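You operate a simulated robot arm through the tools that you are given. There is no shell and no other tool. Be economical: measure what you need, move in short steps, check, and stop when the job is done.

You run a simulated two-armed robot. Do the job below in one go: nothing can be reset, and whatever is moved stays where it is left.

TASK
Wipe up the crumbs by the bread bin and the soup and milk on the hob.
Fine: the hob is cold and stays off; the small and large pan supports are off and stay off; use the green sponge and put it back. What is to be rubbed or washed off counts as gone when no trace of it is left.

Only the result counts: the job must be done as asked and must still hold three seconds after the hand-in. Knocking over, shifting, dropping, spilling or breaking anything else fails it.

THE ROBOT
Two 7-joint arms with four-finger grippers on one trunk, on a base that drives. Base frame: it is fixed to the floor where the robot stands at the start and does not move with it; the origin is under the middle of the robot, x ahead of it, y to its left, z up; the surface under the hand at the start is at about z = 918. Lengths are in mm, angles in degrees, forces in N, time in s.
The left shoulder is at the start at [40, 181, 1004], the right one opposite. With the tool pointing down near the work surface each hand reaches from about 100 to 800 mm from the robot's upright axis, wherever it stands, measured 20 degrees to its own side. Places, roughly: crumbs before the bread bin [0, -500, 900]; milk spill by the small ring [300, -300, 900]; soup spill along the hob's edge [400, -100, 900]. Payload 3.67 kg a hand.
Tool frame (each hand has its own): the origin (TCP) lies between the finger pads and is the grasp point; the fingertips stand 28 mm ahead of it; z points along the fingers, y is the line along which they close. The gripper opens to 112 mm. The gripper's body begins 73 mm behind the TCP.
Orientation is told as [roll, pitch, yaw] about the base's x, y, z axes, in that order, counted from this pose: with the fingers straight down and closing along the base's y, the tool's x points along the base's -x, its y along +y and its z along -z.

THE INTERFACE
- The arms move only by the tool arm_command. It takes "left_deltas", "right_deltas" or both (then of equal length, played together; a hand with none holds still); each is one flat list of numbers, 7 for each row, row after row: the shift along the tool's x, y, z in units of 250 mm (1.0 is 250 mm), then the turn, a rotation vector about the tool's x, y, z in units of 45 degrees (1.0 is 45 degrees), then the gripper command, from -1 (fully open) to 1 (shut), values between in proportion. In form: [tx, ty, tz, ax, ay, az, gripper, tx, ty, tz, ax, ay, az, gripper, ...]. A call has 1 to 10 rows; each row is the pose to reach, as a shift and turn from the pose commanded when the call began, along the tool's axes at that moment. A call with a number of a shift or a turn outside -1 to 1 is refused whole. Each row takes 0.2 s and may step no farther than 50 mm and 8.6 degrees from the row before; otherwise, or with a gripper value out of range, the whole call is refused. Where a pose cannot be reached the arm comes as near as it can. A force on the tool above 40 N (or 10 N above the force at the start of the call, whichever is more), or a blocked arm, ends the call early, and 0.2 s more pass. Each finger halts on what it meets, pressing with about 21 N; the grip force reading is that of the motor and also rises with nothing between the fingers. The clock runs only during rows and for 0.2 s after the last one: add rows that repeat a pose to give the fingers time. The reply holds the time, the measured pose of the TCP, the force on the tool along the base axes, the opening and the grip force, in the units named above and with some noise, with the torque about the TCP (base axes, N m) and any sound that the robot's microphone picked up.
- Cameras (640 x 400 px; columns grow to the right, rows downward): "scene" is now at [74, -78.1, 1256.5]; the picture's right is [-0.83, -0.55, 0.00], its down [-0.19, 0.29, -0.94] and it looks along [0.52, -0.78, -0.35] (base axes); focal length 214 px, centre (320, 200). "left" rides on the left gripper at [60, 18, -104] in its tool frame; the picture's right is [-0.29, 0.96, 0.00], its down [-0.80, -0.24, -0.55] and it looks along [-0.53, -0.16, 0.83] (tool axes); focal length 234 px, centre (320, 200). "right" rides on the right gripper at [60, -18, -104] in its tool frame; the picture's right is [0.29, 0.96, 0.00], its down [-0.80, 0.24, -0.55] and it looks along [-0.53, 0.16, 0.83] (tool axes); focal length 234 px, centre (320, 200). There is no depth. A picture from a camera that has moved, and an enlarged one, comes with that camera's place and axes in the base frame and with its lens.
- camera(camera): a new picture of that camera. The clock stands still meanwhile.
- lift_body(by): slides the trunk up (or, below 0, down) by that many mm; the arms and the scene camera ride with it, the base frame stays. It gives what a move gives, with no picture.
- roll_base(legs): drives the robot by 1 to 6 legs, each [ahead, left, turn to the left] in mm, mm and degrees, along the robot's own axes; the way and the turn of a leg run together, so that a leg with both is an arc; at most 1500 mm and 180 degrees a leg. The arms and the cameras ride along, it lands a little off, and it stops where it bumps. It gives what a move gives.
- aim_head(pan, tilt): turns the head with the scene camera to pan (to the left, within 86 degrees either way) and tilt (down, from -29 to 69), counted from straight ahead of the robot. It gives what a move gives.
- enlarge(camera, box): a new picture of the part [left, top, right, bottom] of that camera's present view, enlarged. The clock stands still meanwhile.
- sign_off(): hands the job in; it is judged then, once.

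Go step by step. Nothing tells you exact positions but the pictures and the camera data: compare them with the known pose of the tool, close in by small moves and look again before you grip or let go. The budget is 120 turns and 100 pictures, counting those below and the enlarged ones. Unless the task says otherwise, let go and move clear before handing in, and close with one line.

The tools are called after "Emit:" as a command line: name --argument value ..., lists and objects as JSON in quotes. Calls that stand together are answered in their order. arm_command: Moves the arms, as the interface text tells. Its arguments: {"type":"object","properties":{"left_deltas":{"type":"array"},"right_deltas":{"type":"array"}},"required":[]} The other tools are called the same way: lift_body (by) slides the trunk up or down; roll_base (legs) drives the base; aim_head (pan, tilt) turns the head that bears the scene camera; camera (camera) takes a picture; enlarge (camera, box) takes an enlarged picture of a part of a camera's view; sign_off () hands the job in.

At the start:

```text
clock: 0.0
left_eef_pos: [422.4, -71.4, 1151.9]
left_orientation: [-0.1, 0.0, 0.0]
left_ft_force: [0.2, -0.1, -0.2]
left_wrist_torque: [-0.04, -0.01, -0.01]
left_gripper_width: 111.9
left_grip_force: 0.2
right_eef_pos: [391.8, -433.6, 1178.8]
right_orientation: [0.1, 0.1, 0.0]
right_ft_force: [-0.4, 0.6, 0.2]
right_wrist_torque: [0.03, 0.0, 0.01]
right_gripper_width: 111.9
right_grip_force: 0.1
trunk travel left (down, up): [-125.0, 389.0]
robot x, y, heading: [1.2, -3.1, 0.1]
head pan, tilt: [-56.4, 20.2]
```

scene: 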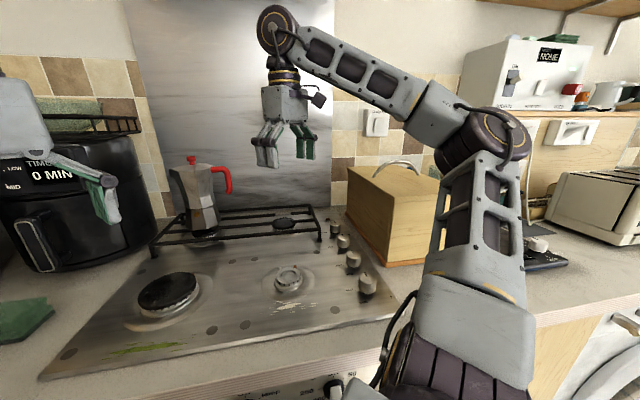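
right: 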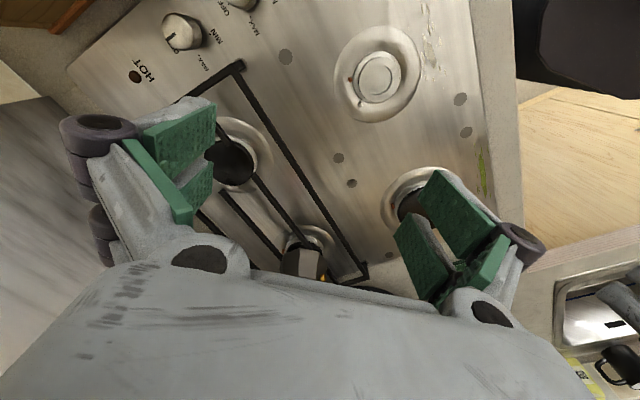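
left: 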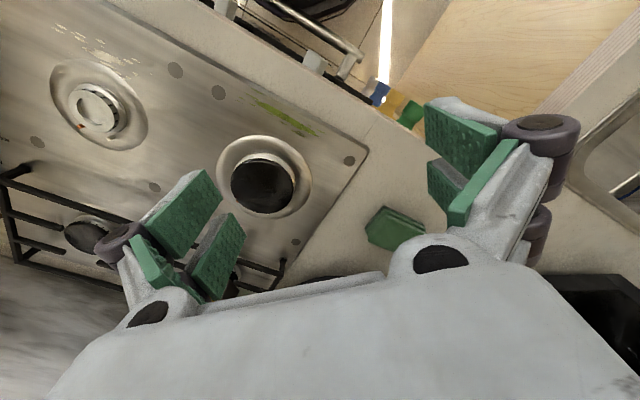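

I see the hob with the soup streak near [435,-122] and the milk near [296,-301]. A green sponge-like thing lies around [650,-10], and I'll look closer at it and at the crumbs before moving.

Emit:
enlarge --camera "left" --box '[200, 50, 500, 260]'

Emit:
aim_head --pan -10 --tilt 40

Emit:
camera --camera "scene"

Emit:
aim_head --pan -84 --tilt 35

Emit:
camera --camera "scene"

```text
1.90 times, centred on (350, 155) of left
camera zoom: at [363.9, -53.5, 1257.1], right [0.29, 0.96, 0.0], down [0.8, -0.24, 0.55], along [0.53, -0.16, -0.83], focal length 446 px, centre (263, 286)
```

zoom: 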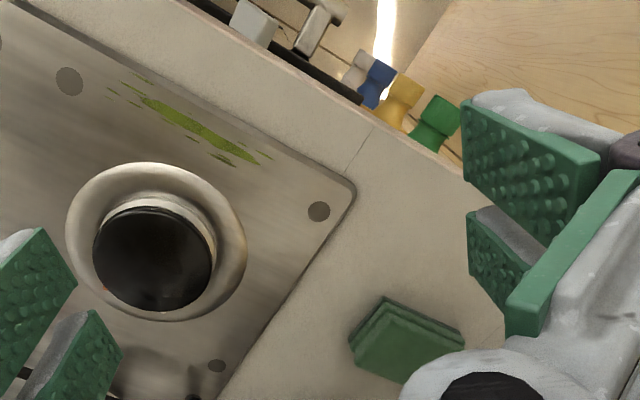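

```text
clock: 1.1
left_eef_pos: [423.0, -72.5, 1152.4]
left_orientation: [0.0, 0.0, 0.0]
left_ft_force: [-0.6, -0.2, 0.6]
left_wrist_torque: [0.01, 0.01, 0.01]
left_gripper_width: 111.9
left_grip_force: 0.0
right_eef_pos: [390.2, -434.6, 1179.6]
right_orientation: [0.0, 0.0, 0.0]
right_ft_force: [0.6, -0.6, -0.5]
right_wrist_torque: [0.03, 0.0, -0.03]
right_gripper_width: 112.1
right_grip_force: 0.0
trunk travel left (down, up): [-125.0, 389.0]
robot x, y, heading: [2.6, 1.5, 0.1]
head pan, tilt: [-10.0, 40.0]
```

```text
95 pictures are left
camera scene: at [106.3, -15.4, 1225.5], right [-0.17, -0.98, 0.0], down [-0.63, 0.11, -0.77], along [0.75, -0.13, -0.64], focal length 214 px, centre (320, 200)
```

scene: 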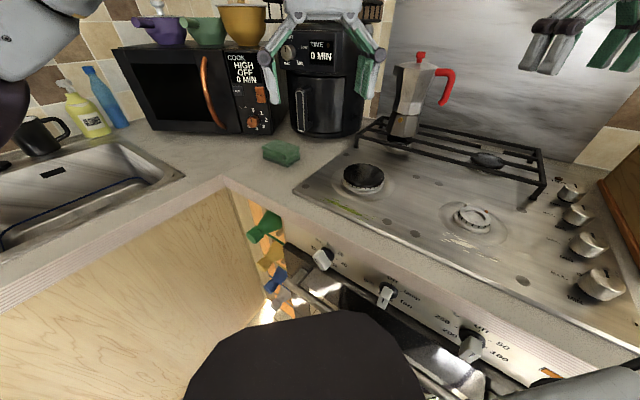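

```text
clock: 2.6
left_eef_pos: [423.6, -71.6, 1152.2]
left_orientation: [0.0, -0.1, 0.0]
left_ft_force: [0.1, 0.1, 0.2]
left_wrist_torque: [0.0, -0.01, 0.0]
left_gripper_width: 112.0
left_grip_force: 0.0
right_eef_pos: [391.1, -434.2, 1179.4]
right_orientation: [0.1, 0.0, 0.0]
right_ft_force: [0.0, 0.8, -0.6]
right_wrist_torque: [-0.01, -0.02, 0.0]
right_gripper_width: 111.6
right_grip_force: 0.0
trunk travel left (down, up): [-125.0, 389.0]
robot x, y, heading: [-1.2, 0.4, 0.1]
head pan, tilt: [-84.0, 35.0]
```

```text
94 pictures are left
camera scene: at [31.9, -88.1, 1233.0], right [-0.99, -0.11, 0.0], down [-0.06, 0.57, -0.82], along [0.09, -0.81, -0.57], focal length 214 px, centre (320, 200)
```

scene: 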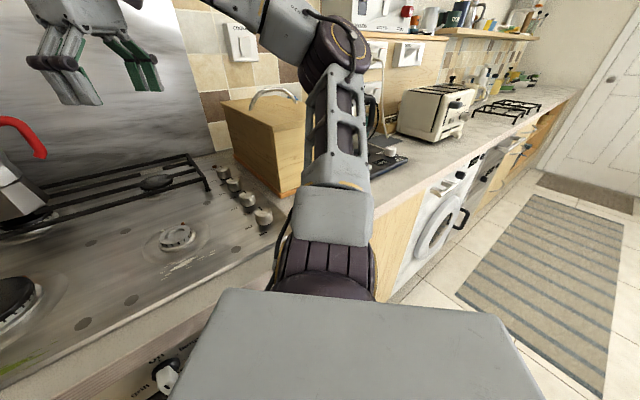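

The sponge sits by the corner near [650,-10]. The right hand can serve all the places, so I'll zoom on the sponge, then take the left arm out of the way.

Emit:
enlarge --camera "left" --box '[350, 190, 440, 260]'

Emit:
aim_head --pan -10 --tilt 30

Emit:
enlarge --camera "scene" --box '[240, 140, 400, 240]'

Emit:
enlarge --camera "right" --box '[320, 0, 520, 240]'

```text
5.71 times, centred on (395, 225) of left
camera zoom: at [363.9, -53.5, 1257.0], right [0.29, 0.96, 0.0], down [0.8, -0.24, 0.55], along [0.53, -0.16, -0.83], focal length 1338 px, centre (-109, 57)
```

zoom: 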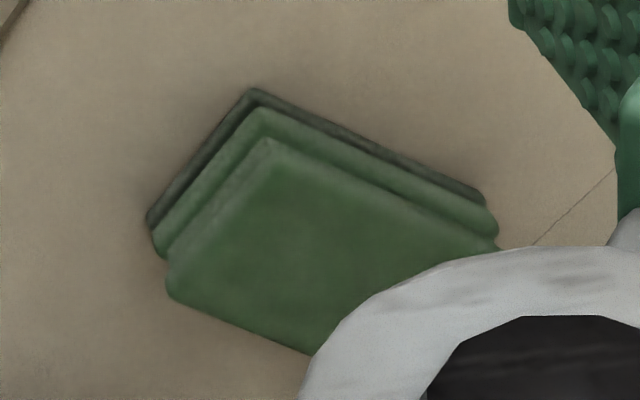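

```text
clock: 4.1
left_eef_pos: [422.6, -72.3, 1151.3]
left_orientation: [0.0, 0.0, 0.1]
left_ft_force: [0.1, -1.1, -0.1]
left_wrist_torque: [0.01, 0.01, -0.02]
left_gripper_width: 112.0
left_grip_force: 0.2
right_eef_pos: [390.1, -434.2, 1179.3]
right_orientation: [0.1, -0.1, 0.0]
right_ft_force: [0.2, 0.7, -0.2]
right_wrist_torque: [-0.01, -0.03, 0.01]
right_gripper_width: 112.2
right_grip_force: 0.1
trunk travel left (down, up): [-125.0, 389.0]
robot x, y, heading: [-1.5, 0.8, -0.3]
head pan, tilt: [-10.0, 30.0]
```

```text
4.00 times, centred on (320, 190) of scene
camera zoom: at [111.6, -16.3, 1240.8], right [-0.17, -0.98, 0.0], down [-0.49, 0.09, -0.87], along [0.85, -0.15, -0.5], focal length 858 px, centre (320, 240)
```

zoom: 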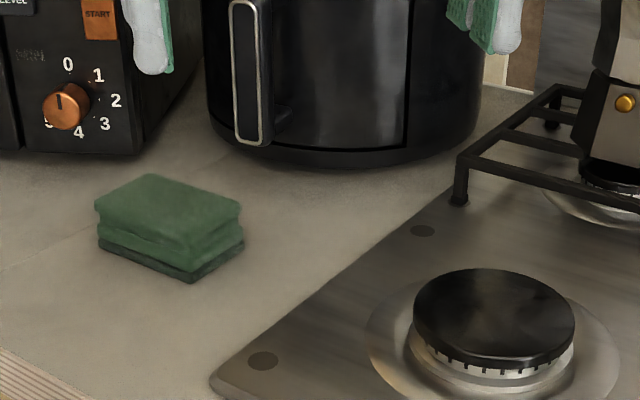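

```text
1.67 times, centred on (420, 120) of right
camera zoom: at [331.1, -452.0, 1284.5], right [-0.29, 0.96, 0.0], down [0.8, 0.24, 0.55], along [0.53, 0.16, -0.83], focal length 390 px, centre (153, 333)
```

zoom: 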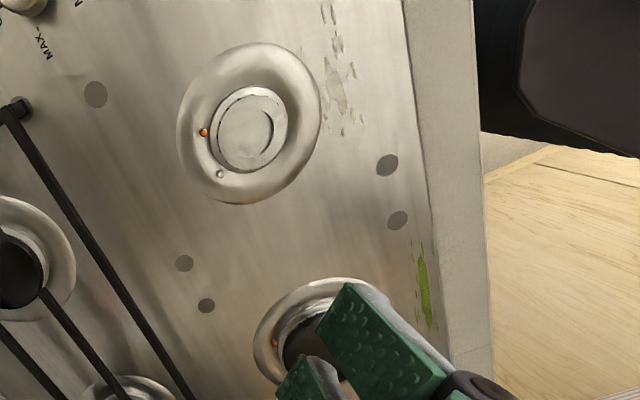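

The sponge is about 92x59x25 mm, centred near [678,-1], with its long side at about 45° and parallel to the hob's front edge. I'll move the left hand out to the left.

Emit:
arm_command --left_deltas '[0.03, 0.16, -0.03, 0, 0, 0, -1, 0.06, 0.33, -0.06, 0, 0, 0, -1, 0.1, 0.5, -0.1, 0, 0, 0, -1, 0.13, 0.67, -0.13, 0, 0, 0, -1, 0.16, 0.83, -0.16, 0, 0, 0, -1, 0.2, 1.0, -0.2, 0, 0, 0, -1]'

Emit:
camera --camera "scene"

```text
clock: 5.5
left_eef_pos: [371.1, 179.5, 1201.5]
left_orientation: [0.0, 0.0, -0.1]
left_ft_force: [-0.2, -0.2, -0.6]
left_wrist_torque: [-0.04, -0.02, 0.03]
left_gripper_width: 111.9
left_grip_force: 0.1
right_eef_pos: [389.5, -432.7, 1180.7]
right_orientation: [-0.1, -0.1, 0.0]
right_ft_force: [0.2, 1.0, 0.3]
right_wrist_torque: [-0.02, -0.03, 0.0]
right_gripper_width: 112.1
right_grip_force: 0.1
trunk travel left (down, up): [-125.0, 389.0]
robot x, y, heading: [-1.8, 1.4, 0.1]
head pan, tilt: [-10.0, 30.0]
```

```text
90 pictures are left
camera scene: at [110.2, -14.8, 1241.0], right [-0.17, -0.98, 0.0], down [-0.49, 0.09, -0.87], along [0.85, -0.15, -0.5], focal length 214 px, centre (320, 200)
```

scene: 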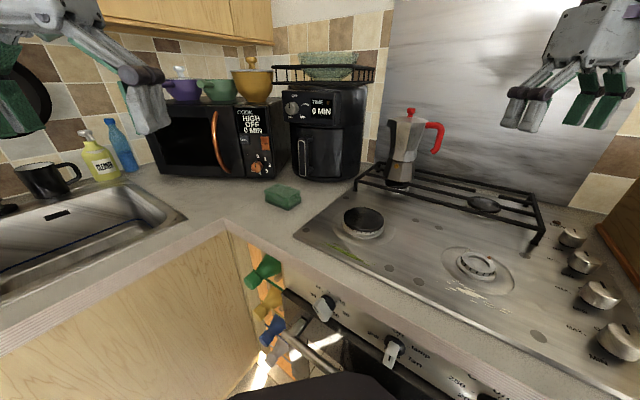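

The way is clear. I'll bring the right hand toward the sponge, turning it 45° to match.

Emit:
arm_command --right_deltas '[-0.07, 0.14, 0, 0, 0, -0.14, -1, -0.15, 0.28, 0, 0, 0, -0.28, -1, -0.24, 0.43, 0, 0, 0, -0.43, -1, -0.34, 0.57, 0, 0, 0, -0.57, -1, -0.45, 0.71, 0, 0, 0, -0.71, -1, -0.56, 0.85, 0, 0, 0, -0.85, -1, -0.68, 1.0, 0, 0, 0, -1, -1]'

Emit:
camera --camera "right"

Emit:
aim_head --pan -84 --tilt 35

Emit:
camera --camera "scene"

```text
clock: 7.1
left_eef_pos: [375.6, 179.2, 1198.9]
left_orientation: [-0.1, 0.2, -0.1]
left_ft_force: [1.4, -0.6, 0.8]
left_wrist_torque: [-0.01, 0.07, -0.01]
left_gripper_width: 112.0
left_grip_force: 0.1
right_eef_pos: [533.4, -158.7, 1154.9]
right_orientation: [0.1, -0.1, 44.5]
right_ft_force: [0.5, -0.7, 0.2]
right_wrist_torque: [-0.02, 0.08, -0.02]
right_gripper_width: 112.1
right_grip_force: 0.1
right hand out of reach, approached as far as the arm can: row 6, 7
trunk travel left (down, up): [-125.0, 389.0]
robot x, y, heading: [-0.4, 0.1, -0.1]
head pan, tilt: [-10.0, 30.0]
```

```text
89 pictures are left
camera right: at [503.0, -213.1, 1258.7], right [-0.88, 0.48, 0.0], down [0.4, 0.73, 0.56], along [0.27, 0.49, -0.83], focal length 234 px, centre (320, 200)
```

right: 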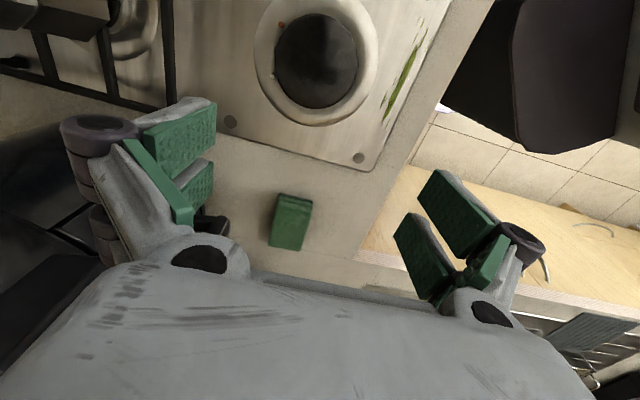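

```text
clock: 8.5
left_eef_pos: [372.4, 177.3, 1201.9]
left_orientation: [0.0, -0.1, 0.0]
left_ft_force: [0.0, -0.9, 0.0]
left_wrist_torque: [0.02, 0.01, -0.02]
left_gripper_width: 112.1
left_grip_force: 0.2
right_eef_pos: [530.2, -160.3, 1154.6]
right_orientation: [-0.2, -0.3, 44.5]
right_ft_force: [-0.3, 1.3, -0.3]
right_wrist_torque: [0.0, -0.01, 0.04]
right_gripper_width: 112.0
right_grip_force: 0.0
trunk travel left (down, up): [-125.0, 389.0]
robot x, y, heading: [-1.8, -0.5, -0.1]
head pan, tilt: [-84.0, 35.0]
```

```text
88 pictures are left
camera scene: at [32.0, -88.0, 1233.0], right [-0.99, -0.11, 0.0], down [-0.06, 0.57, -0.82], along [0.09, -0.81, -0.57], focal length 214 px, centre (320, 200)
```

scene: 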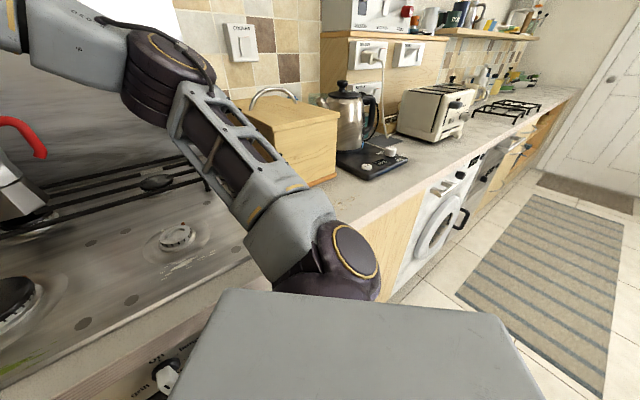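

The crumbs are still hidden by the elbow. The sponge checks at about [675,-5], so I'll come nearer and lower, since reach is better down there.

Emit:
arm_command --right_deltas '[-0.06, 0, 0.16, 0, 0, 0, -1, -0.14, 0, 0.3, 0, 0, 0, -1, -0.26, 0.01, 0.42, 0, 0, 0, -1, -0.39, 0.02, 0.52, 0, 0, 0, -1, -0.52, 0.03, 0.58, 0, 0, 0, -1]'

Emit:
camera --camera "right"

```text
clock: 9.7
left_eef_pos: [372.5, 178.7, 1201.6]
left_orientation: [0.1, 0.0, 0.1]
left_ft_force: [-0.6, -0.5, 0.4]
left_wrist_torque: [0.02, 0.0, -0.01]
left_gripper_width: 111.6
left_grip_force: 0.0
right_eef_pos: [566.5, -118.5, 1004.8]
right_orientation: [0.0, 0.0, 45.0]
right_ft_force: [0.3, 0.4, 0.5]
right_wrist_torque: [0.01, -0.03, -0.02]
right_gripper_width: 111.8
right_grip_force: 0.0
right hand out of reach, approached as far as the arm can: row 2, 3, 4, 5
trunk travel left (down, up): [-125.0, 389.0]
robot x, y, heading: [0.1, -2.1, 0.1]
head pan, tilt: [-84.0, 35.0]
```

```text
87 pictures are left
camera right: at [536.2, -172.8, 1109.6], right [-0.88, 0.47, 0.0], down [0.39, 0.73, 0.55], along [0.26, 0.49, -0.83], focal length 234 px, centre (320, 200)
```

right: 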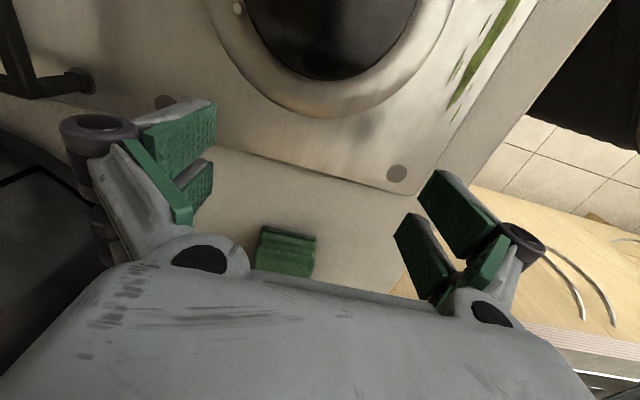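

The arm runs out of reach at this angle, so I'll lift and draw back the hand. Then I'll turn the base left by 30° so the right shoulder comes nearer the sponge.

Emit:
arm_command --right_deltas '[0.05, 0, -0.15, 0, 0, 0, -1, 0.15, 0, -0.3, 0, 0, 0, -1, 0.25, 0, -0.43, 0, 0, 0, -1, 0.36, 0, -0.54, 0, 0, 0, -1, 0.47, 0, -0.6, 0, 0, 0, -1]'

Emit:
roll_base --legs '[[0, 0, 30]]'

Emit:
camera --camera "right"

Emit:
aim_head --pan -80 --tilt 35

Emit:
camera --camera "scene"

```text
clock: 10.9
left_eef_pos: [371.0, 176.3, 1201.4]
left_orientation: [0.0, 0.1, 0.0]
left_ft_force: [-0.2, -0.2, -0.8]
left_wrist_torque: [0.01, 0.01, -0.01]
left_gripper_width: 112.2
left_grip_force: 0.1
right_eef_pos: [487.5, -203.5, 1153.3]
right_orientation: [0.0, -0.1, 45.0]
right_ft_force: [-0.2, 0.7, 0.5]
right_wrist_torque: [0.03, -0.01, 0.03]
right_gripper_width: 112.0
right_grip_force: 0.0
trunk travel left (down, up): [-125.0, 389.0]
robot x, y, heading: [0.5, -3.6, 0.0]
head pan, tilt: [-84.0, 35.0]
```

```text
clock: 12.9
left_eef_pos: [234.5, 340.2, 1200.8]
left_orientation: [0.0, -0.1, 29.9]
left_ft_force: [0.6, 0.1, 0.3]
left_wrist_torque: [-0.01, 0.03, -0.03]
left_gripper_width: 111.9
left_grip_force: 0.1
right_eef_pos: [525.1, 67.0, 1153.5]
right_orientation: [0.1, 0.0, 74.8]
right_ft_force: [0.4, 0.0, 0.5]
right_wrist_torque: [-0.01, 0.01, 0.02]
right_gripper_width: 111.8
right_grip_force: 0.2
trunk travel left (down, up): [-125.0, 389.0]
robot x, y, heading: [-2.5, -0.5, 30.1]
head pan, tilt: [-84.0, 35.0]
```

```text
86 pictures are left
camera right: at [525.8, 5.5, 1258.3], right [-1.0, -0.03, 0.0], down [-0.02, 0.83, 0.55], along [-0.02, 0.55, -0.83], focal length 234 px, centre (320, 200)
```

right: 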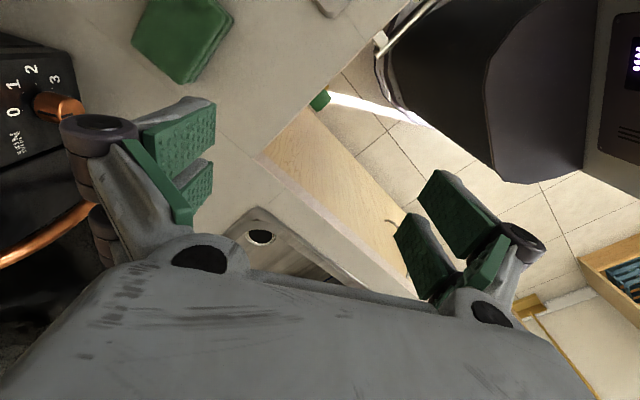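

```text
clock: 13.6
left_eef_pos: [234.5, 339.0, 1200.9]
left_orientation: [-0.1, -0.1, 29.8]
left_ft_force: [1.5, 0.4, -0.6]
left_wrist_torque: [-0.03, -0.03, -0.01]
left_gripper_width: 112.0
left_grip_force: 0.0
right_eef_pos: [524.0, 67.0, 1152.7]
right_orientation: [0.0, 0.0, 74.8]
right_ft_force: [-0.2, 0.0, 0.0]
right_wrist_torque: [-0.04, -0.05, -0.04]
right_gripper_width: 112.0
right_grip_force: 0.1
trunk travel left (down, up): [-125.0, 389.0]
robot x, y, heading: [1.7, -1.7, 29.8]
head pan, tilt: [-80.0, 35.0]
```

```text
85 pictures are left
camera scene: at [76.3, -58.0, 1233.0], right [-0.77, -0.64, 0.0], down [-0.37, 0.44, -0.82], along [0.52, -0.63, -0.57], focal length 214 px, centre (320, 200)
```

scene: 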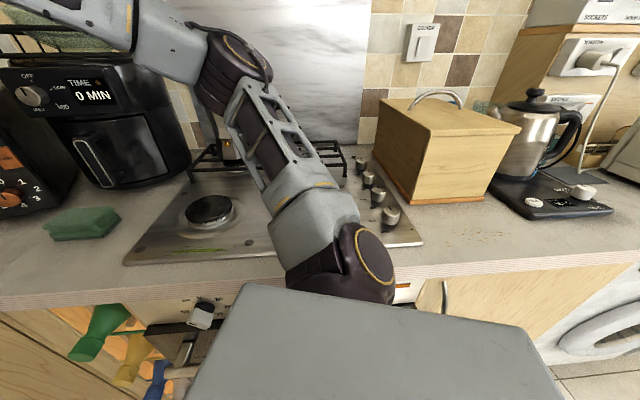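

Now I can zoom in on both the sponge and the crumbs region to fix positions.

Emit:
enlarge --camera "right" --box '[100, 0, 260, 100]'

Emit:
enlarge --camera "scene" --box '[360, 160, 560, 285]'

Emit:
enlarge --camera "scene" --box '[0, 160, 260, 322]'

```text
4.00 times, centred on (180, 50) of right
camera zoom: at [526.0, 5.2, 1258.2], right [-1.0, -0.03, 0.0], down [-0.02, 0.83, 0.55], along [-0.02, 0.55, -0.83], focal length 937 px, centre (880, 800)
```

zoom: 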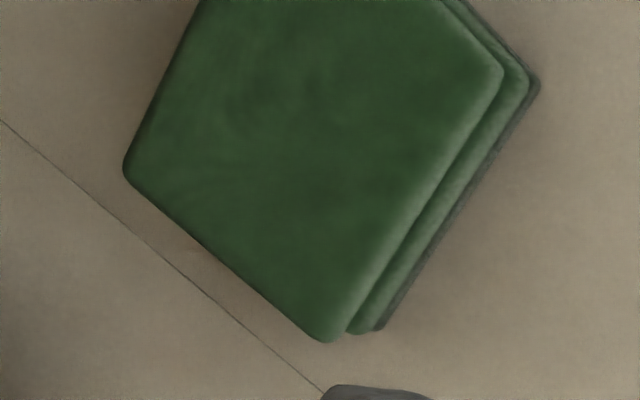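

```text
3.20 times, centred on (460, 222) of scene
camera zoom: at [76.3, -58.0, 1233.0], right [-0.77, -0.64, 0.0], down [-0.37, 0.44, -0.82], along [0.52, -0.63, -0.57], focal length 686 px, centre (-128, 128)
```

zoom: 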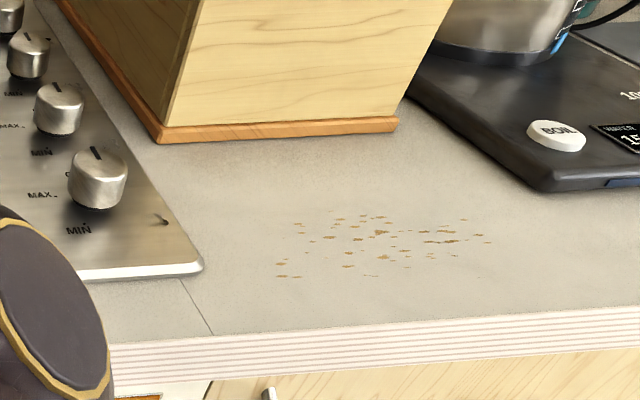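

```text
2.46 times, centred on (130, 241) of scene
camera zoom: at [76.3, -58.0, 1233.0], right [-0.77, -0.64, 0.0], down [-0.37, 0.44, -0.82], along [0.52, -0.63, -0.57], focal length 528 px, centre (788, 99)
```

zoom: 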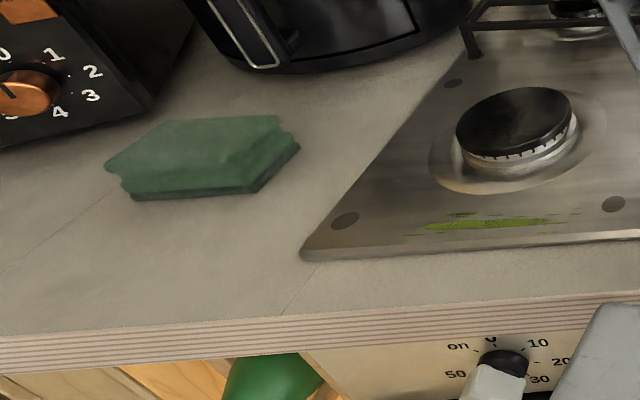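

The sponge centre is [678,-1], its long axis at 45.5°. The soup covers n≈385–405 along the hob edge, the milk lies just behind that, and the crumbs run from [72,-470] to [-30,-560]. Next I hover over the sponge.

Emit:
arm_command --right_deltas '[0.017, -0.111, 0.095, 0, 0, 0.11, -1, 0.034, -0.222, 0.19, 0, 0, 0.22, -1, 0.05, -0.333, 0.286, 0, 0, 0.33, -1, 0.067, -0.444, 0.381, 0, 0, 0.44, -1, 0.084, -0.555, 0.477, 0, 0, 0.55, -1, 0.101, -0.666, 0.572, 0, 0, 0.65, -1]'

Emit:
camera --camera "right"

Emit:
aim_head --pan -35 --tilt 30

Emit:
camera --camera "scene"

```text
clock: 15.0
left_eef_pos: [235.6, 336.7, 1201.0]
left_orientation: [-0.1, 0.0, 29.8]
left_ft_force: [-0.6, 0.5, 0.8]
left_wrist_torque: [0.02, -0.01, 0.05]
left_gripper_width: 112.0
left_grip_force: 0.0
right_eef_pos: [679.1, 0.5, 1008.2]
right_orientation: [0.0, 0.0, 45.4]
right_ft_force: [0.8, -0.2, -0.1]
right_wrist_torque: [-0.02, 0.02, 0.01]
right_gripper_width: 111.8
right_grip_force: 0.1
trunk travel left (down, up): [-125.0, 389.0]
robot x, y, heading: [1.0, 0.7, 29.8]
head pan, tilt: [-80.0, 35.0]
```

```text
81 pictures are left
camera right: at [650.6, -54.9, 1113.6], right [-0.88, 0.47, 0.0], down [0.39, 0.74, 0.55], along [0.26, 0.49, -0.83], focal length 234 px, centre (320, 200)
```

right: 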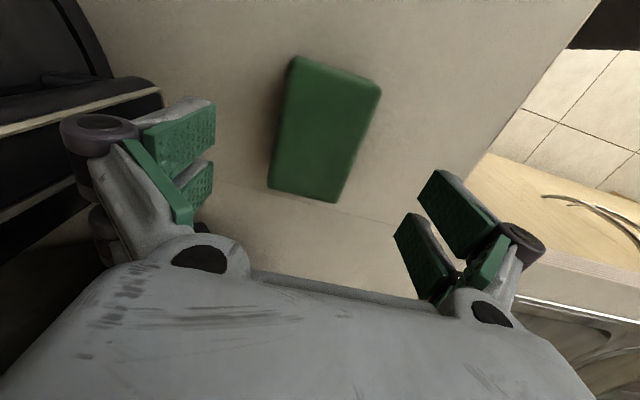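

```text
clock: 16.1
left_eef_pos: [234.3, 339.2, 1201.0]
left_orientation: [0.0, -0.1, 29.8]
left_ft_force: [-0.4, 0.1, 0.4]
left_wrist_torque: [-0.01, 0.0, -0.02]
left_gripper_width: 112.1
left_grip_force: 0.0
right_eef_pos: [677.9, 1.4, 1009.5]
right_orientation: [0.0, -0.1, 45.6]
right_ft_force: [0.4, -0.6, 0.0]
right_wrist_torque: [-0.03, -0.01, 0.01]
right_gripper_width: 111.9
right_grip_force: 0.0
trunk travel left (down, up): [-125.0, 389.0]
robot x, y, heading: [-2.7, 0.9, 30.0]
head pan, tilt: [-35.0, 30.0]
```

```text
80 pictures are left
camera scene: at [109.9, 1.4, 1240.8], right [-0.09, -1.0, 0.0], down [-0.5, 0.05, -0.87], along [0.86, -0.08, -0.5], focal length 214 px, centre (320, 200)
```

scene: 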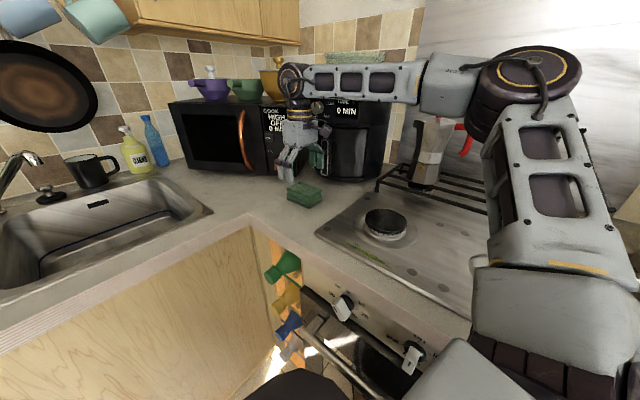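

The hand is centred over the sponge within about 4 mm. I'll descend so the tips stay about 9 mm above the counter.

Emit:
arm_command --right_deltas '[0, -0.014, 0.11, 0, 0, 0, -1, 0, -0.014, 0.216, 0, 0, 0, -1, 0, -0.014, 0.216, 0, 0, 0, -1]'

Emit:
camera --camera "right"

Emit:
enlarge --camera "scene" --box '[250, 120, 370, 230]'

```text
clock: 16.9
left_eef_pos: [234.2, 339.1, 1201.7]
left_orientation: [0.0, 0.0, 29.8]
left_ft_force: [0.7, 1.1, 0.2]
left_wrist_torque: [-0.02, -0.03, -0.01]
left_gripper_width: 112.1
left_grip_force: 0.1
right_eef_pos: [682.0, -4.3, 958.4]
right_orientation: [0.1, 0.0, 45.7]
right_ft_force: [-0.3, -0.8, 0.6]
right_wrist_torque: [-0.02, 0.01, -0.02]
right_gripper_width: 112.0
right_grip_force: 0.0
trunk travel left (down, up): [-125.0, 389.0]
robot x, y, heading: [2.3, -1.4, 29.7]
head pan, tilt: [-35.0, 30.0]
```

```text
79 pictures are left
camera right: at [652.5, -59.3, 1063.5], right [-0.89, 0.46, 0.0], down [0.39, 0.74, 0.55], along [0.26, 0.49, -0.83], focal length 234 px, centre (320, 200)
```

right: 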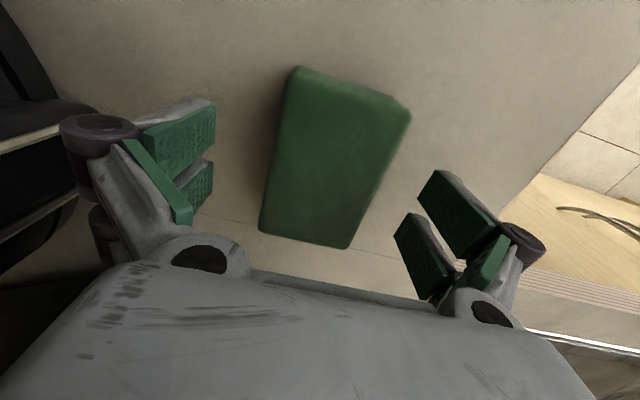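

```text
3.64 times, centred on (310, 175) of scene
camera zoom: at [109.9, 1.7, 1240.8], right [-0.09, -1.0, 0.0], down [-0.5, 0.04, -0.87], along [0.86, -0.08, -0.5], focal length 780 px, centre (356, 291)
```

zoom: 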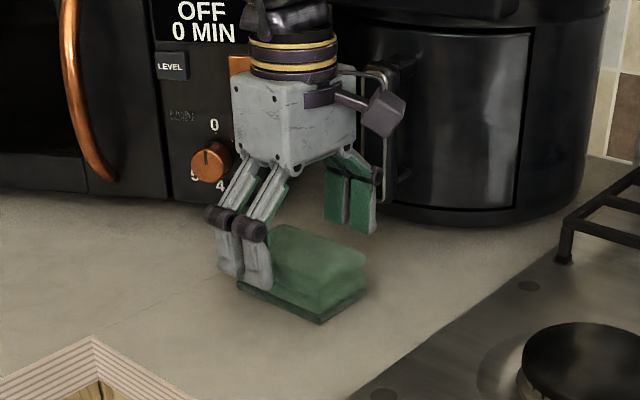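

Geometry agrees: the fingers straddle the sponge's short side. I'll lower 3 mm more and close.

Emit:
arm_command --right_deltas '[0, 0, 0.012, 0, 0, 0, -1, 0, 0, 0.012, 0, 0, 0, 1, 0, 0, 0.012, 0, 0, 0, 1, 0, 0, 0.012, 0, 0, 0, 1, 0, 0, 0.012, 0, 0, 0, 1, 0, 0, 0.012, 0, 0, 0, 1]'

Emit:
camera --camera "right"

```text
clock: 18.3
left_eef_pos: [234.4, 338.6, 1202.3]
left_orientation: [0.0, 0.0, 29.8]
left_ft_force: [-0.2, 0.1, 0.1]
left_wrist_torque: [-0.02, 0.02, -0.01]
left_gripper_width: 112.1
left_grip_force: 0.0
right_eef_pos: [680.6, -3.6, 955.5]
right_orientation: [0.0, 0.0, 45.6]
right_ft_force: [-0.6, -0.1, -0.1]
right_wrist_torque: [-0.01, 0.0, 0.02]
right_gripper_width: 61.2
right_grip_force: 21.0
trunk travel left (down, up): [-125.0, 389.0]
robot x, y, heading: [-0.0, -2.0, 29.8]
head pan, tilt: [-35.0, 30.0]
```

```text
77 pictures are left
camera right: at [651.9, -59.1, 1060.2], right [-0.89, 0.46, 0.0], down [0.39, 0.74, 0.55], along [0.26, 0.49, -0.83], focal length 234 px, centre (320, 200)
```

right: 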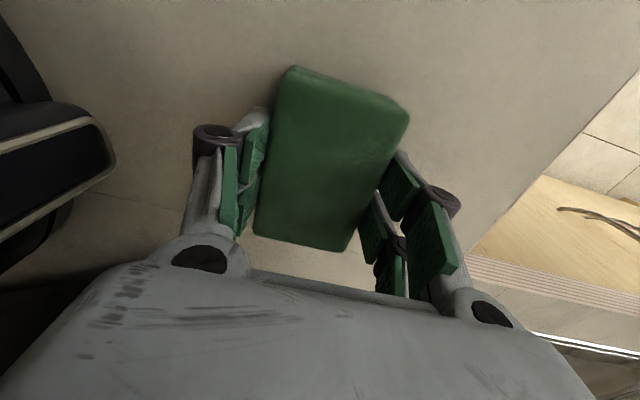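

The sponge is held (61 mm opening). I'll lift it and carry it to above the soup, keeping the same angle.

Emit:
arm_command --right_deltas '[0, 0, -0.12, 0, 0, 0, 1, 0, 0, -0.24, 0, 0, 0, 1, 0.14, 0.056, -0.3, 0, 0, 0, 1, 0.3, 0.12, -0.3, 0, 0, 0, 1, 0.47, 0.187, -0.3, 0, 0, 0, 1, 0.64, 0.255, -0.3, 0, 0, 0, 1, 0.81, 0.322, -0.27, 0, 0, 0, 1, 0.98, 0.39, -0.22, 0, 0, 0, 1, 0.99, 0.394, -0.2, 0, 0, 0, 1]'

Emit:
camera --camera "right"

Emit:
aim_head --pan -60 --tilt 45

Emit:
camera --camera "scene"

```text
clock: 20.3
left_eef_pos: [234.5, 338.1, 1200.9]
left_orientation: [0.0, 0.0, 29.7]
left_ft_force: [0.6, -0.2, -0.3]
left_wrist_torque: [0.01, 0.0, -0.01]
left_gripper_width: 112.2
left_grip_force: 0.1
right_eef_pos: [439.3, -110.5, 1002.8]
right_orientation: [-0.1, -0.1, 45.5]
right_ft_force: [-0.2, -0.3, -0.3]
right_wrist_torque: [-0.02, 0.03, -0.04]
right_gripper_width: 61.3
right_grip_force: 21.6
trunk travel left (down, up): [-125.0, 389.0]
robot x, y, heading: [-3.4, 4.1, 30.2]
head pan, tilt: [-35.0, 30.0]
```

```text
76 pictures are left
camera right: at [410.3, -165.0, 1107.0], right [-0.89, 0.46, 0.0], down [0.39, 0.74, 0.55], along [0.26, 0.49, -0.83], focal length 234 px, centre (320, 200)
```

right: 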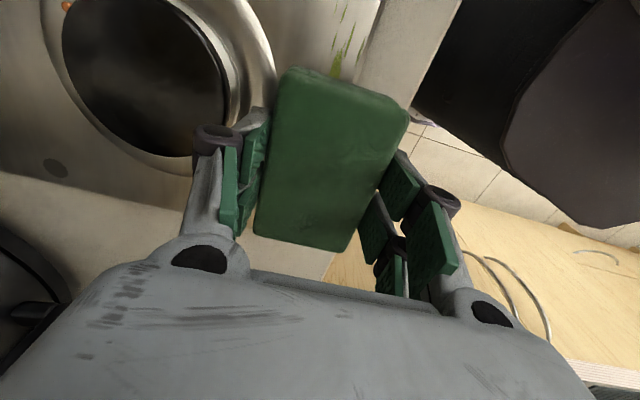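

```text
clock: 21.2
left_eef_pos: [235.0, 338.9, 1201.8]
left_orientation: [0.0, 0.0, 29.8]
left_ft_force: [0.6, 0.8, 0.2]
left_wrist_torque: [0.0, -0.04, -0.01]
left_gripper_width: 112.1
left_grip_force: 0.1
right_eef_pos: [439.7, -109.7, 1002.9]
right_orientation: [0.0, 0.0, 45.6]
right_ft_force: [0.5, -0.3, 0.9]
right_wrist_torque: [0.01, -0.01, -0.02]
right_gripper_width: 61.1
right_grip_force: 21.1
trunk travel left (down, up): [-125.0, 389.0]
robot x, y, heading: [0.9, -2.6, 29.8]
head pan, tilt: [-60.0, 45.0]
```

```text
75 pictures are left
camera scene: at [90.3, -31.1, 1218.2], right [-0.5, -0.86, 0.0], down [-0.61, 0.35, -0.71], along [0.61, -0.36, -0.71], focal length 214 px, centre (320, 200)
```

scene: 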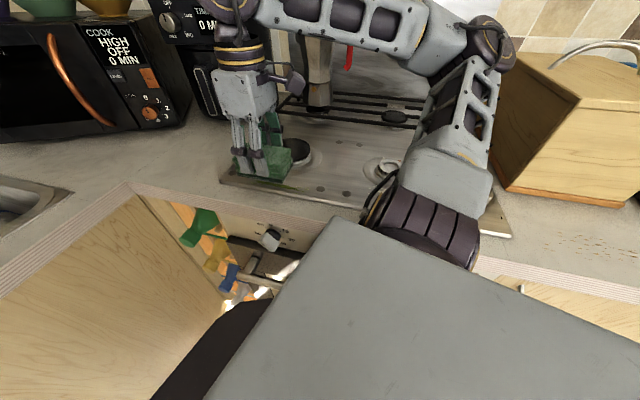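

The sponge is held unchanged above the soup line (n≈389). I'll lower it gently and watch for contact force.

Emit:
arm_command --right_deltas '[0, 0, 0.08, 0, 0, 0, 1, 0, 0, 0.14, 0, 0, 0, 1, 0, 0, 0.15, 0, 0, 0, 1, 0, 0, 0.16, 0, 0, 0, 1, 0, 0, 0.165, 0, 0, 0, 1, 0, 0, 0.165, 0, 0, 0, 1]'

```text
clock: 22.6
left_eef_pos: [234.3, 338.7, 1201.4]
left_orientation: [0.0, 0.0, 29.8]
left_ft_force: [-0.6, -0.9, -0.3]
left_wrist_torque: [0.0, -0.02, 0.02]
left_gripper_width: 112.0
left_grip_force: 0.0
right_eef_pos: [439.0, -111.2, 962.2]
right_orientation: [-0.1, -0.2, 45.5]
right_ft_force: [2.5, -2.7, 17.0]
right_wrist_torque: [-0.33, -0.05, -0.03]
right_gripper_width: 61.4
right_grip_force: 21.4
trunk travel left (down, up): [-125.0, 389.0]
robot x, y, heading: [4.8, -2.3, 29.9]
head pan, tilt: [-60.0, 45.0]
```

Contact is at 17 N with TCP z about 962. I'll ease off slightly and rub along the edge, back and forth.

Emit:
arm_command --right_deltas '[0.05, 0, -0.003, 0, 0, 0, 1, 0.12, 0, -0.003, 0, 0, 0, 1, 0.2, 0, -0.003, 0, 0, 0, 1, 0.28, 0, -0.003, 0, 0, 0, 1, 0.34, 0, -0.003, 0, 0, 0, 1, 0.26, 0, -0.003, 0, 0, 0, 1, 0.18, 0, -0.003, 0, 0, 0, 1, 0.1, 0, -0.003, 0, 0, 0, 1, 0.0, 0, -0.003, 0, 0, 0, 1, -0.1, 0, -0.003, 0, 0, 0, 1]'

Emit:
camera --camera "right"

Emit:
enlarge --camera "scene" --box '[200, 110, 400, 235]'

```text
clock: 24.8
left_eef_pos: [233.8, 340.2, 1201.2]
left_orientation: [0.0, 0.1, 29.8]
left_ft_force: [-0.3, -0.8, 1.0]
left_wrist_torque: [-0.01, -0.01, 0.05]
left_gripper_width: 112.1
left_grip_force: 0.1
right_eef_pos: [453.5, -91.0, 962.3]
right_orientation: [0.0, 0.0, 45.6]
right_ft_force: [0.7, 1.7, 4.3]
right_wrist_torque: [0.23, -0.15, 0.03]
right_gripper_width: 61.3
right_grip_force: 21.1
right hand out of reach, approached as far as the arm can: row 3, 4, 5, 6
trunk travel left (down, up): [-125.0, 389.0]
robot x, y, heading: [-0.7, 2.6, 30.0]
head pan, tilt: [-60.0, 45.0]
```

```text
74 pictures are left
camera right: at [423.8, -146.9, 1067.4], right [-0.89, 0.46, 0.0], down [0.39, 0.74, 0.55], along [0.26, 0.49, -0.83], focal length 234 px, centre (320, 200)
```

right: 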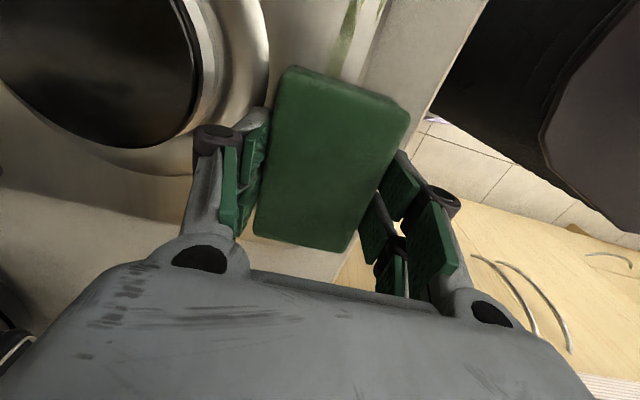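

```text
3.20 times, centred on (300, 172) of scene
camera zoom: at [90.4, -30.4, 1218.2], right [-0.5, -0.86, 0.0], down [-0.61, 0.35, -0.71], along [0.61, -0.36, -0.71], focal length 686 px, centre (384, 288)
```

zoom: 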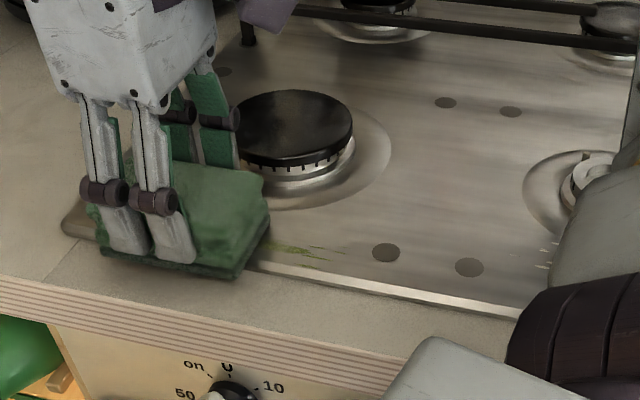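

The soup within reach is wiped, but the rest needs the arm farther out. I'll lift, back the base off from the counter and turn it to heading 0 so the arm has room.

Emit:
arm_command --right_deltas '[0, 0, -0.15, 0, 0, 0, 1, 0, 0, -0.3, 0, 0, 0, 1, 0, 0, -0.44, 0, 0, 0, 1]'

Emit:
roll_base --legs '[[-31, 116, 0], [0, 0, -30]]'

Emit:
camera --camera "right"

Emit:
aim_head --pan -40 --tilt 35

Emit:
camera --camera "scene"

```text
clock: 25.6
left_eef_pos: [233.1, 339.9, 1201.5]
left_orientation: [0.0, 0.0, 29.8]
left_ft_force: [-0.1, 0.0, 0.1]
left_wrist_torque: [-0.02, -0.01, -0.03]
left_gripper_width: 111.9
left_grip_force: 0.1
right_eef_pos: [451.0, -95.5, 1072.4]
right_orientation: [0.0, 0.1, 45.6]
right_ft_force: [0.4, -0.1, -0.3]
right_wrist_torque: [0.01, 0.02, 0.0]
right_gripper_width: 61.0
right_grip_force: 20.9
trunk travel left (down, up): [-125.0, 389.0]
robot x, y, heading: [-3.7, -2.2, 29.7]
head pan, tilt: [-60.0, 45.0]
```

```text
clock: 28.4
left_eef_pos: [288.4, 260.1, 1200.9]
left_orientation: [0.1, -0.1, -0.5]
left_ft_force: [-0.1, 0.3, -1.1]
left_wrist_torque: [0.03, -0.01, -0.01]
left_gripper_width: 111.9
left_grip_force: 0.1
right_eef_pos: [255.5, -224.6, 1071.7]
right_orientation: [0.0, 0.0, 15.1]
right_ft_force: [0.2, 0.2, -0.7]
right_wrist_torque: [0.02, 0.02, -0.02]
right_gripper_width: 61.0
right_grip_force: 20.5
trunk travel left (down, up): [-125.0, 389.0]
robot x, y, heading: [-86.9, 87.8, -0.4]
head pan, tilt: [-60.0, 45.0]
```

```text
72 pictures are left
camera right: at [202.2, -257.3, 1177.3], right [-0.53, 0.85, 0.0], down [0.71, 0.44, 0.55], along [0.47, 0.29, -0.83], focal length 234 px, centre (320, 200)
```

right: 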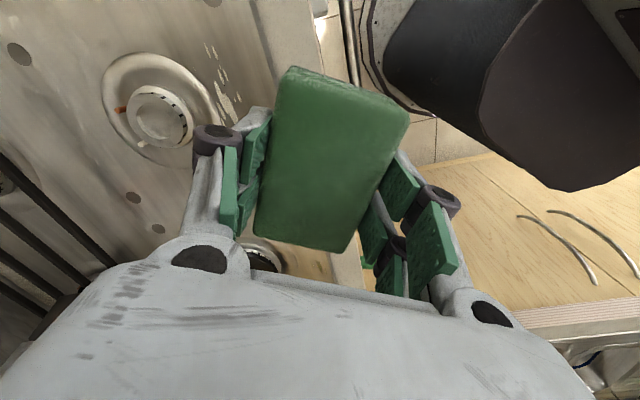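

```text
clock: 29.3
left_eef_pos: [289.1, 260.3, 1201.4]
left_orientation: [0.0, 0.0, -0.6]
left_ft_force: [0.2, -0.6, 0.1]
left_wrist_torque: [0.02, -0.02, -0.02]
left_gripper_width: 111.8
left_grip_force: 0.0
right_eef_pos: [254.4, -224.6, 1071.7]
right_orientation: [0.0, 0.0, 15.1]
right_ft_force: [0.8, 0.2, 0.4]
right_wrist_torque: [-0.04, -0.01, 0.0]
right_gripper_width: 61.2
right_grip_force: 21.3
trunk travel left (down, up): [-125.0, 389.0]
robot x, y, heading: [-83.4, 88.7, -0.4]
head pan, tilt: [-40.0, 35.0]
```

```text
71 pictures are left
camera scene: at [4.2, 28.8, 1233.0], right [-0.65, -0.76, 0.0], down [-0.44, 0.37, -0.82], along [0.62, -0.53, -0.57], focal length 214 px, centre (320, 200)
```

scene: 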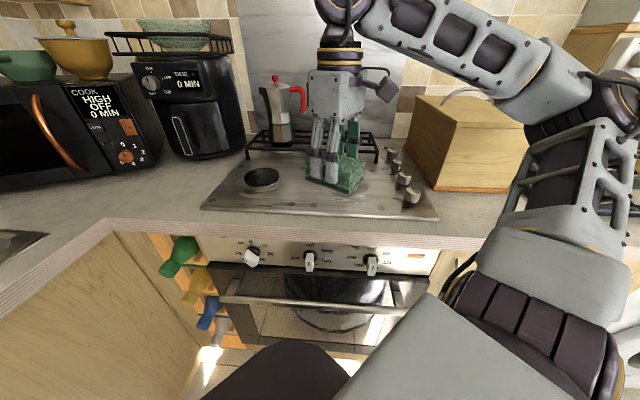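

Now there is room: the hand is at [255,-225]. I'll go above the remaining soup at about [398,-151], turned back to 45°.

Emit:
arm_command --right_deltas '[-0.126, 0.028, 0.03, 0, 0, -0.13, 1, -0.252, 0.055, 0.09, 0, 0, -0.27, 1, -0.378, 0.083, 0.17, 0, 0, -0.4, 1, -0.503, 0.11, 0.26, 0, 0, -0.54, 1, -0.629, 0.138, 0.347, 0, 0, -0.675, 1, -0.629, 0.138, 0.347, 0, 0, -0.675, 1]'

Emit:
camera --camera "right"

Emit:
enlarge --camera "scene" --box '[200, 130, 440, 280]'

```text
clock: 30.7
left_eef_pos: [290.3, 262.2, 1199.9]
left_orientation: [0.0, 0.1, -0.6]
left_ft_force: [-0.6, 0.0, 0.2]
left_wrist_torque: [-0.08, -0.04, -0.01]
left_gripper_width: 112.1
left_grip_force: 0.0
right_eef_pos: [397.4, -148.6, 987.3]
right_orientation: [0.0, 0.0, 45.5]
right_ft_force: [0.8, 0.6, -5.7]
right_wrist_torque: [0.01, 0.1, 0.01]
right_gripper_width: 61.1
right_grip_force: 20.4
trunk travel left (down, up): [-125.0, 389.0]
robot x, y, heading: [-85.4, 89.0, -0.4]
head pan, tilt: [-40.0, 35.0]
```

```text
70 pictures are left
camera right: at [368.4, -203.6, 1092.3], right [-0.89, 0.46, 0.0], down [0.39, 0.74, 0.55], along [0.26, 0.49, -0.83], focal length 234 px, centre (320, 200)
```

right: 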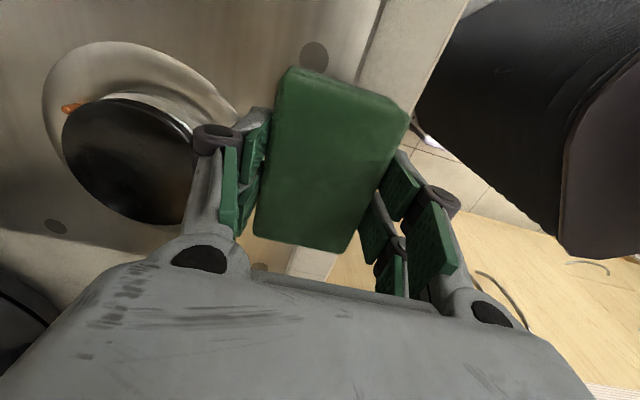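

```text
2.67 times, centred on (320, 205) of scene
camera zoom: at [5.5, 29.6, 1232.6], right [-0.65, -0.76, 0.0], down [-0.44, 0.37, -0.82], along [0.62, -0.53, -0.57], focal length 572 px, centre (320, 187)
```

zoom: 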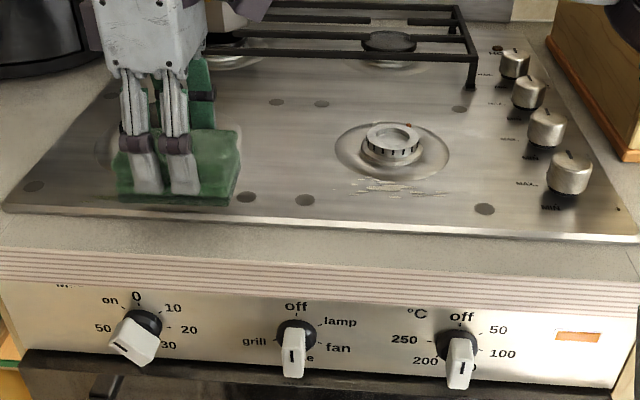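

The milk is clearly visible (n≈421–450, e≈-65..40). First I finish the soup: press down and rub along the edge.

Emit:
arm_command --right_deltas '[0, 0, 0.06, 0, 0, 0, 1, 0, 0, 0.09, 0, 0, 0, 1, 0, 0, 0.1, 0, 0, 0, 1, 0.06, 0, 0.1, 0, 0, 0, 1, 0.12, 0, 0.1, 0, 0, 0, 1, 0.04, 0, 0.1, 0, 0, 0, 1, -0.05, 0, 0.1, 0, 0, 0, 1, -0.15, 0, 0.1, 0, 0, 0, 1, -0.25, 0, 0.1, 0, 0, 0, 1, -0.35, 0, 0.1, 0, 0, 0, 1]'

Emit:
enlarge --camera "scene" --box '[200, 130, 440, 280]'

```text
clock: 32.9
left_eef_pos: [286.3, 260.2, 1202.1]
left_orientation: [0.0, -0.1, -0.5]
left_ft_force: [-0.1, -0.4, -0.4]
left_wrist_torque: [-0.02, 0.01, 0.03]
left_gripper_width: 111.6
left_grip_force: 0.0
right_eef_pos: [459.3, -86.0, 961.5]
right_orientation: [0.0, 0.0, 45.4]
right_ft_force: [-5.5, -2.7, 18.3]
right_wrist_torque: [-0.23, 0.25, -0.06]
right_gripper_width: 61.4
right_grip_force: 21.0
trunk travel left (down, up): [-125.0, 389.0]
robot x, y, heading: [-81.9, 87.3, -0.6]
head pan, tilt: [-40.0, 35.0]
```

```text
2.67 times, centred on (320, 205) of scene
camera zoom: at [2.3, 29.2, 1233.2], right [-0.65, -0.76, 0.0], down [-0.43, 0.37, -0.82], along [0.62, -0.53, -0.57], focal length 572 px, centre (320, 187)
```

zoom: 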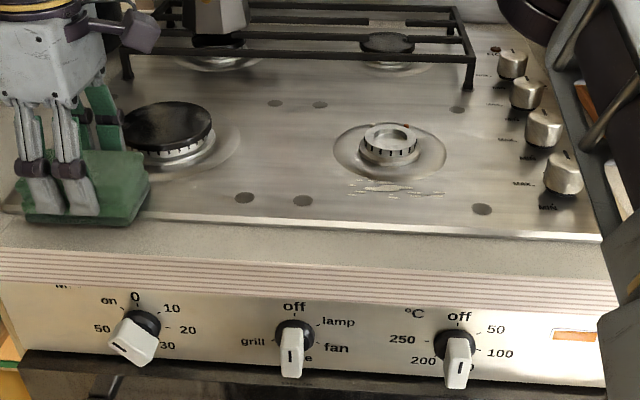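

The wiped part is clean. One more pass back, shifted a few mm to the rear, and then I lift clear and look.

Emit:
arm_command --right_deltas '[-0.04, -0.02, 0, 0, 0, 0, 1, 0.0, -0.03, 0, 0, 0, 0, 1, 0.1, -0.03, 0, 0, 0, 0, 1, 0.2, -0.03, 0, 0, 0, 0, 1, 0.3, -0.03, 0, 0, 0, 0, 1, 0.4, -0.03, 0, 0, 0, 0, 1, 0.46, -0.03, 0, 0, 0, 0, 1, 0.46, -0.03, -0.15, 0, 0, 0, 1, 0.5, -0.03, -0.3, 0, 0, 0, 1, 0.65, -0.03, -0.3, 0, 0, 0, 1]'

Emit:
enlarge --camera "scene" --box '[200, 130, 440, 280]'

```text
clock: 35.1
left_eef_pos: [286.1, 257.6, 1202.5]
left_orientation: [0.1, 0.0, -0.7]
left_ft_force: [0.0, -0.7, 0.4]
left_wrist_torque: [0.01, -0.01, -0.01]
left_gripper_width: 111.9
left_grip_force: 0.0
right_eef_pos: [347.8, -209.7, 1031.6]
right_orientation: [0.0, 0.0, 45.5]
right_ft_force: [0.3, -0.9, -0.9]
right_wrist_torque: [0.04, -0.03, -0.01]
right_gripper_width: 61.1
right_grip_force: 20.8
trunk travel left (down, up): [-125.0, 389.0]
robot x, y, heading: [-85.8, 84.3, -0.7]
head pan, tilt: [-40.0, 35.0]
```

```text
2.67 times, centred on (320, 205) of scene
camera zoom: at [3.4, 26.9, 1232.9], right [-0.65, -0.76, 0.0], down [-0.44, 0.37, -0.82], along [0.62, -0.53, -0.57], focal length 572 px, centre (320, 187)
```

zoom: 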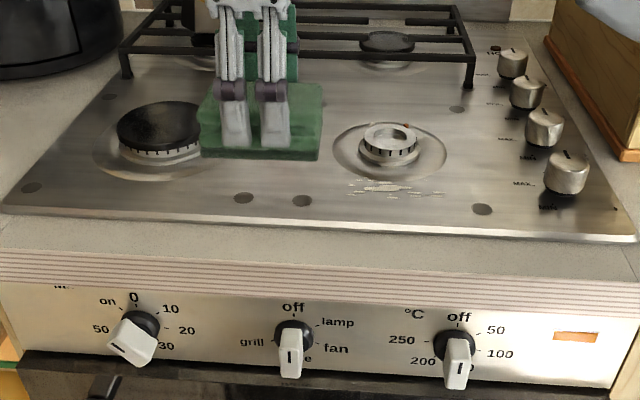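

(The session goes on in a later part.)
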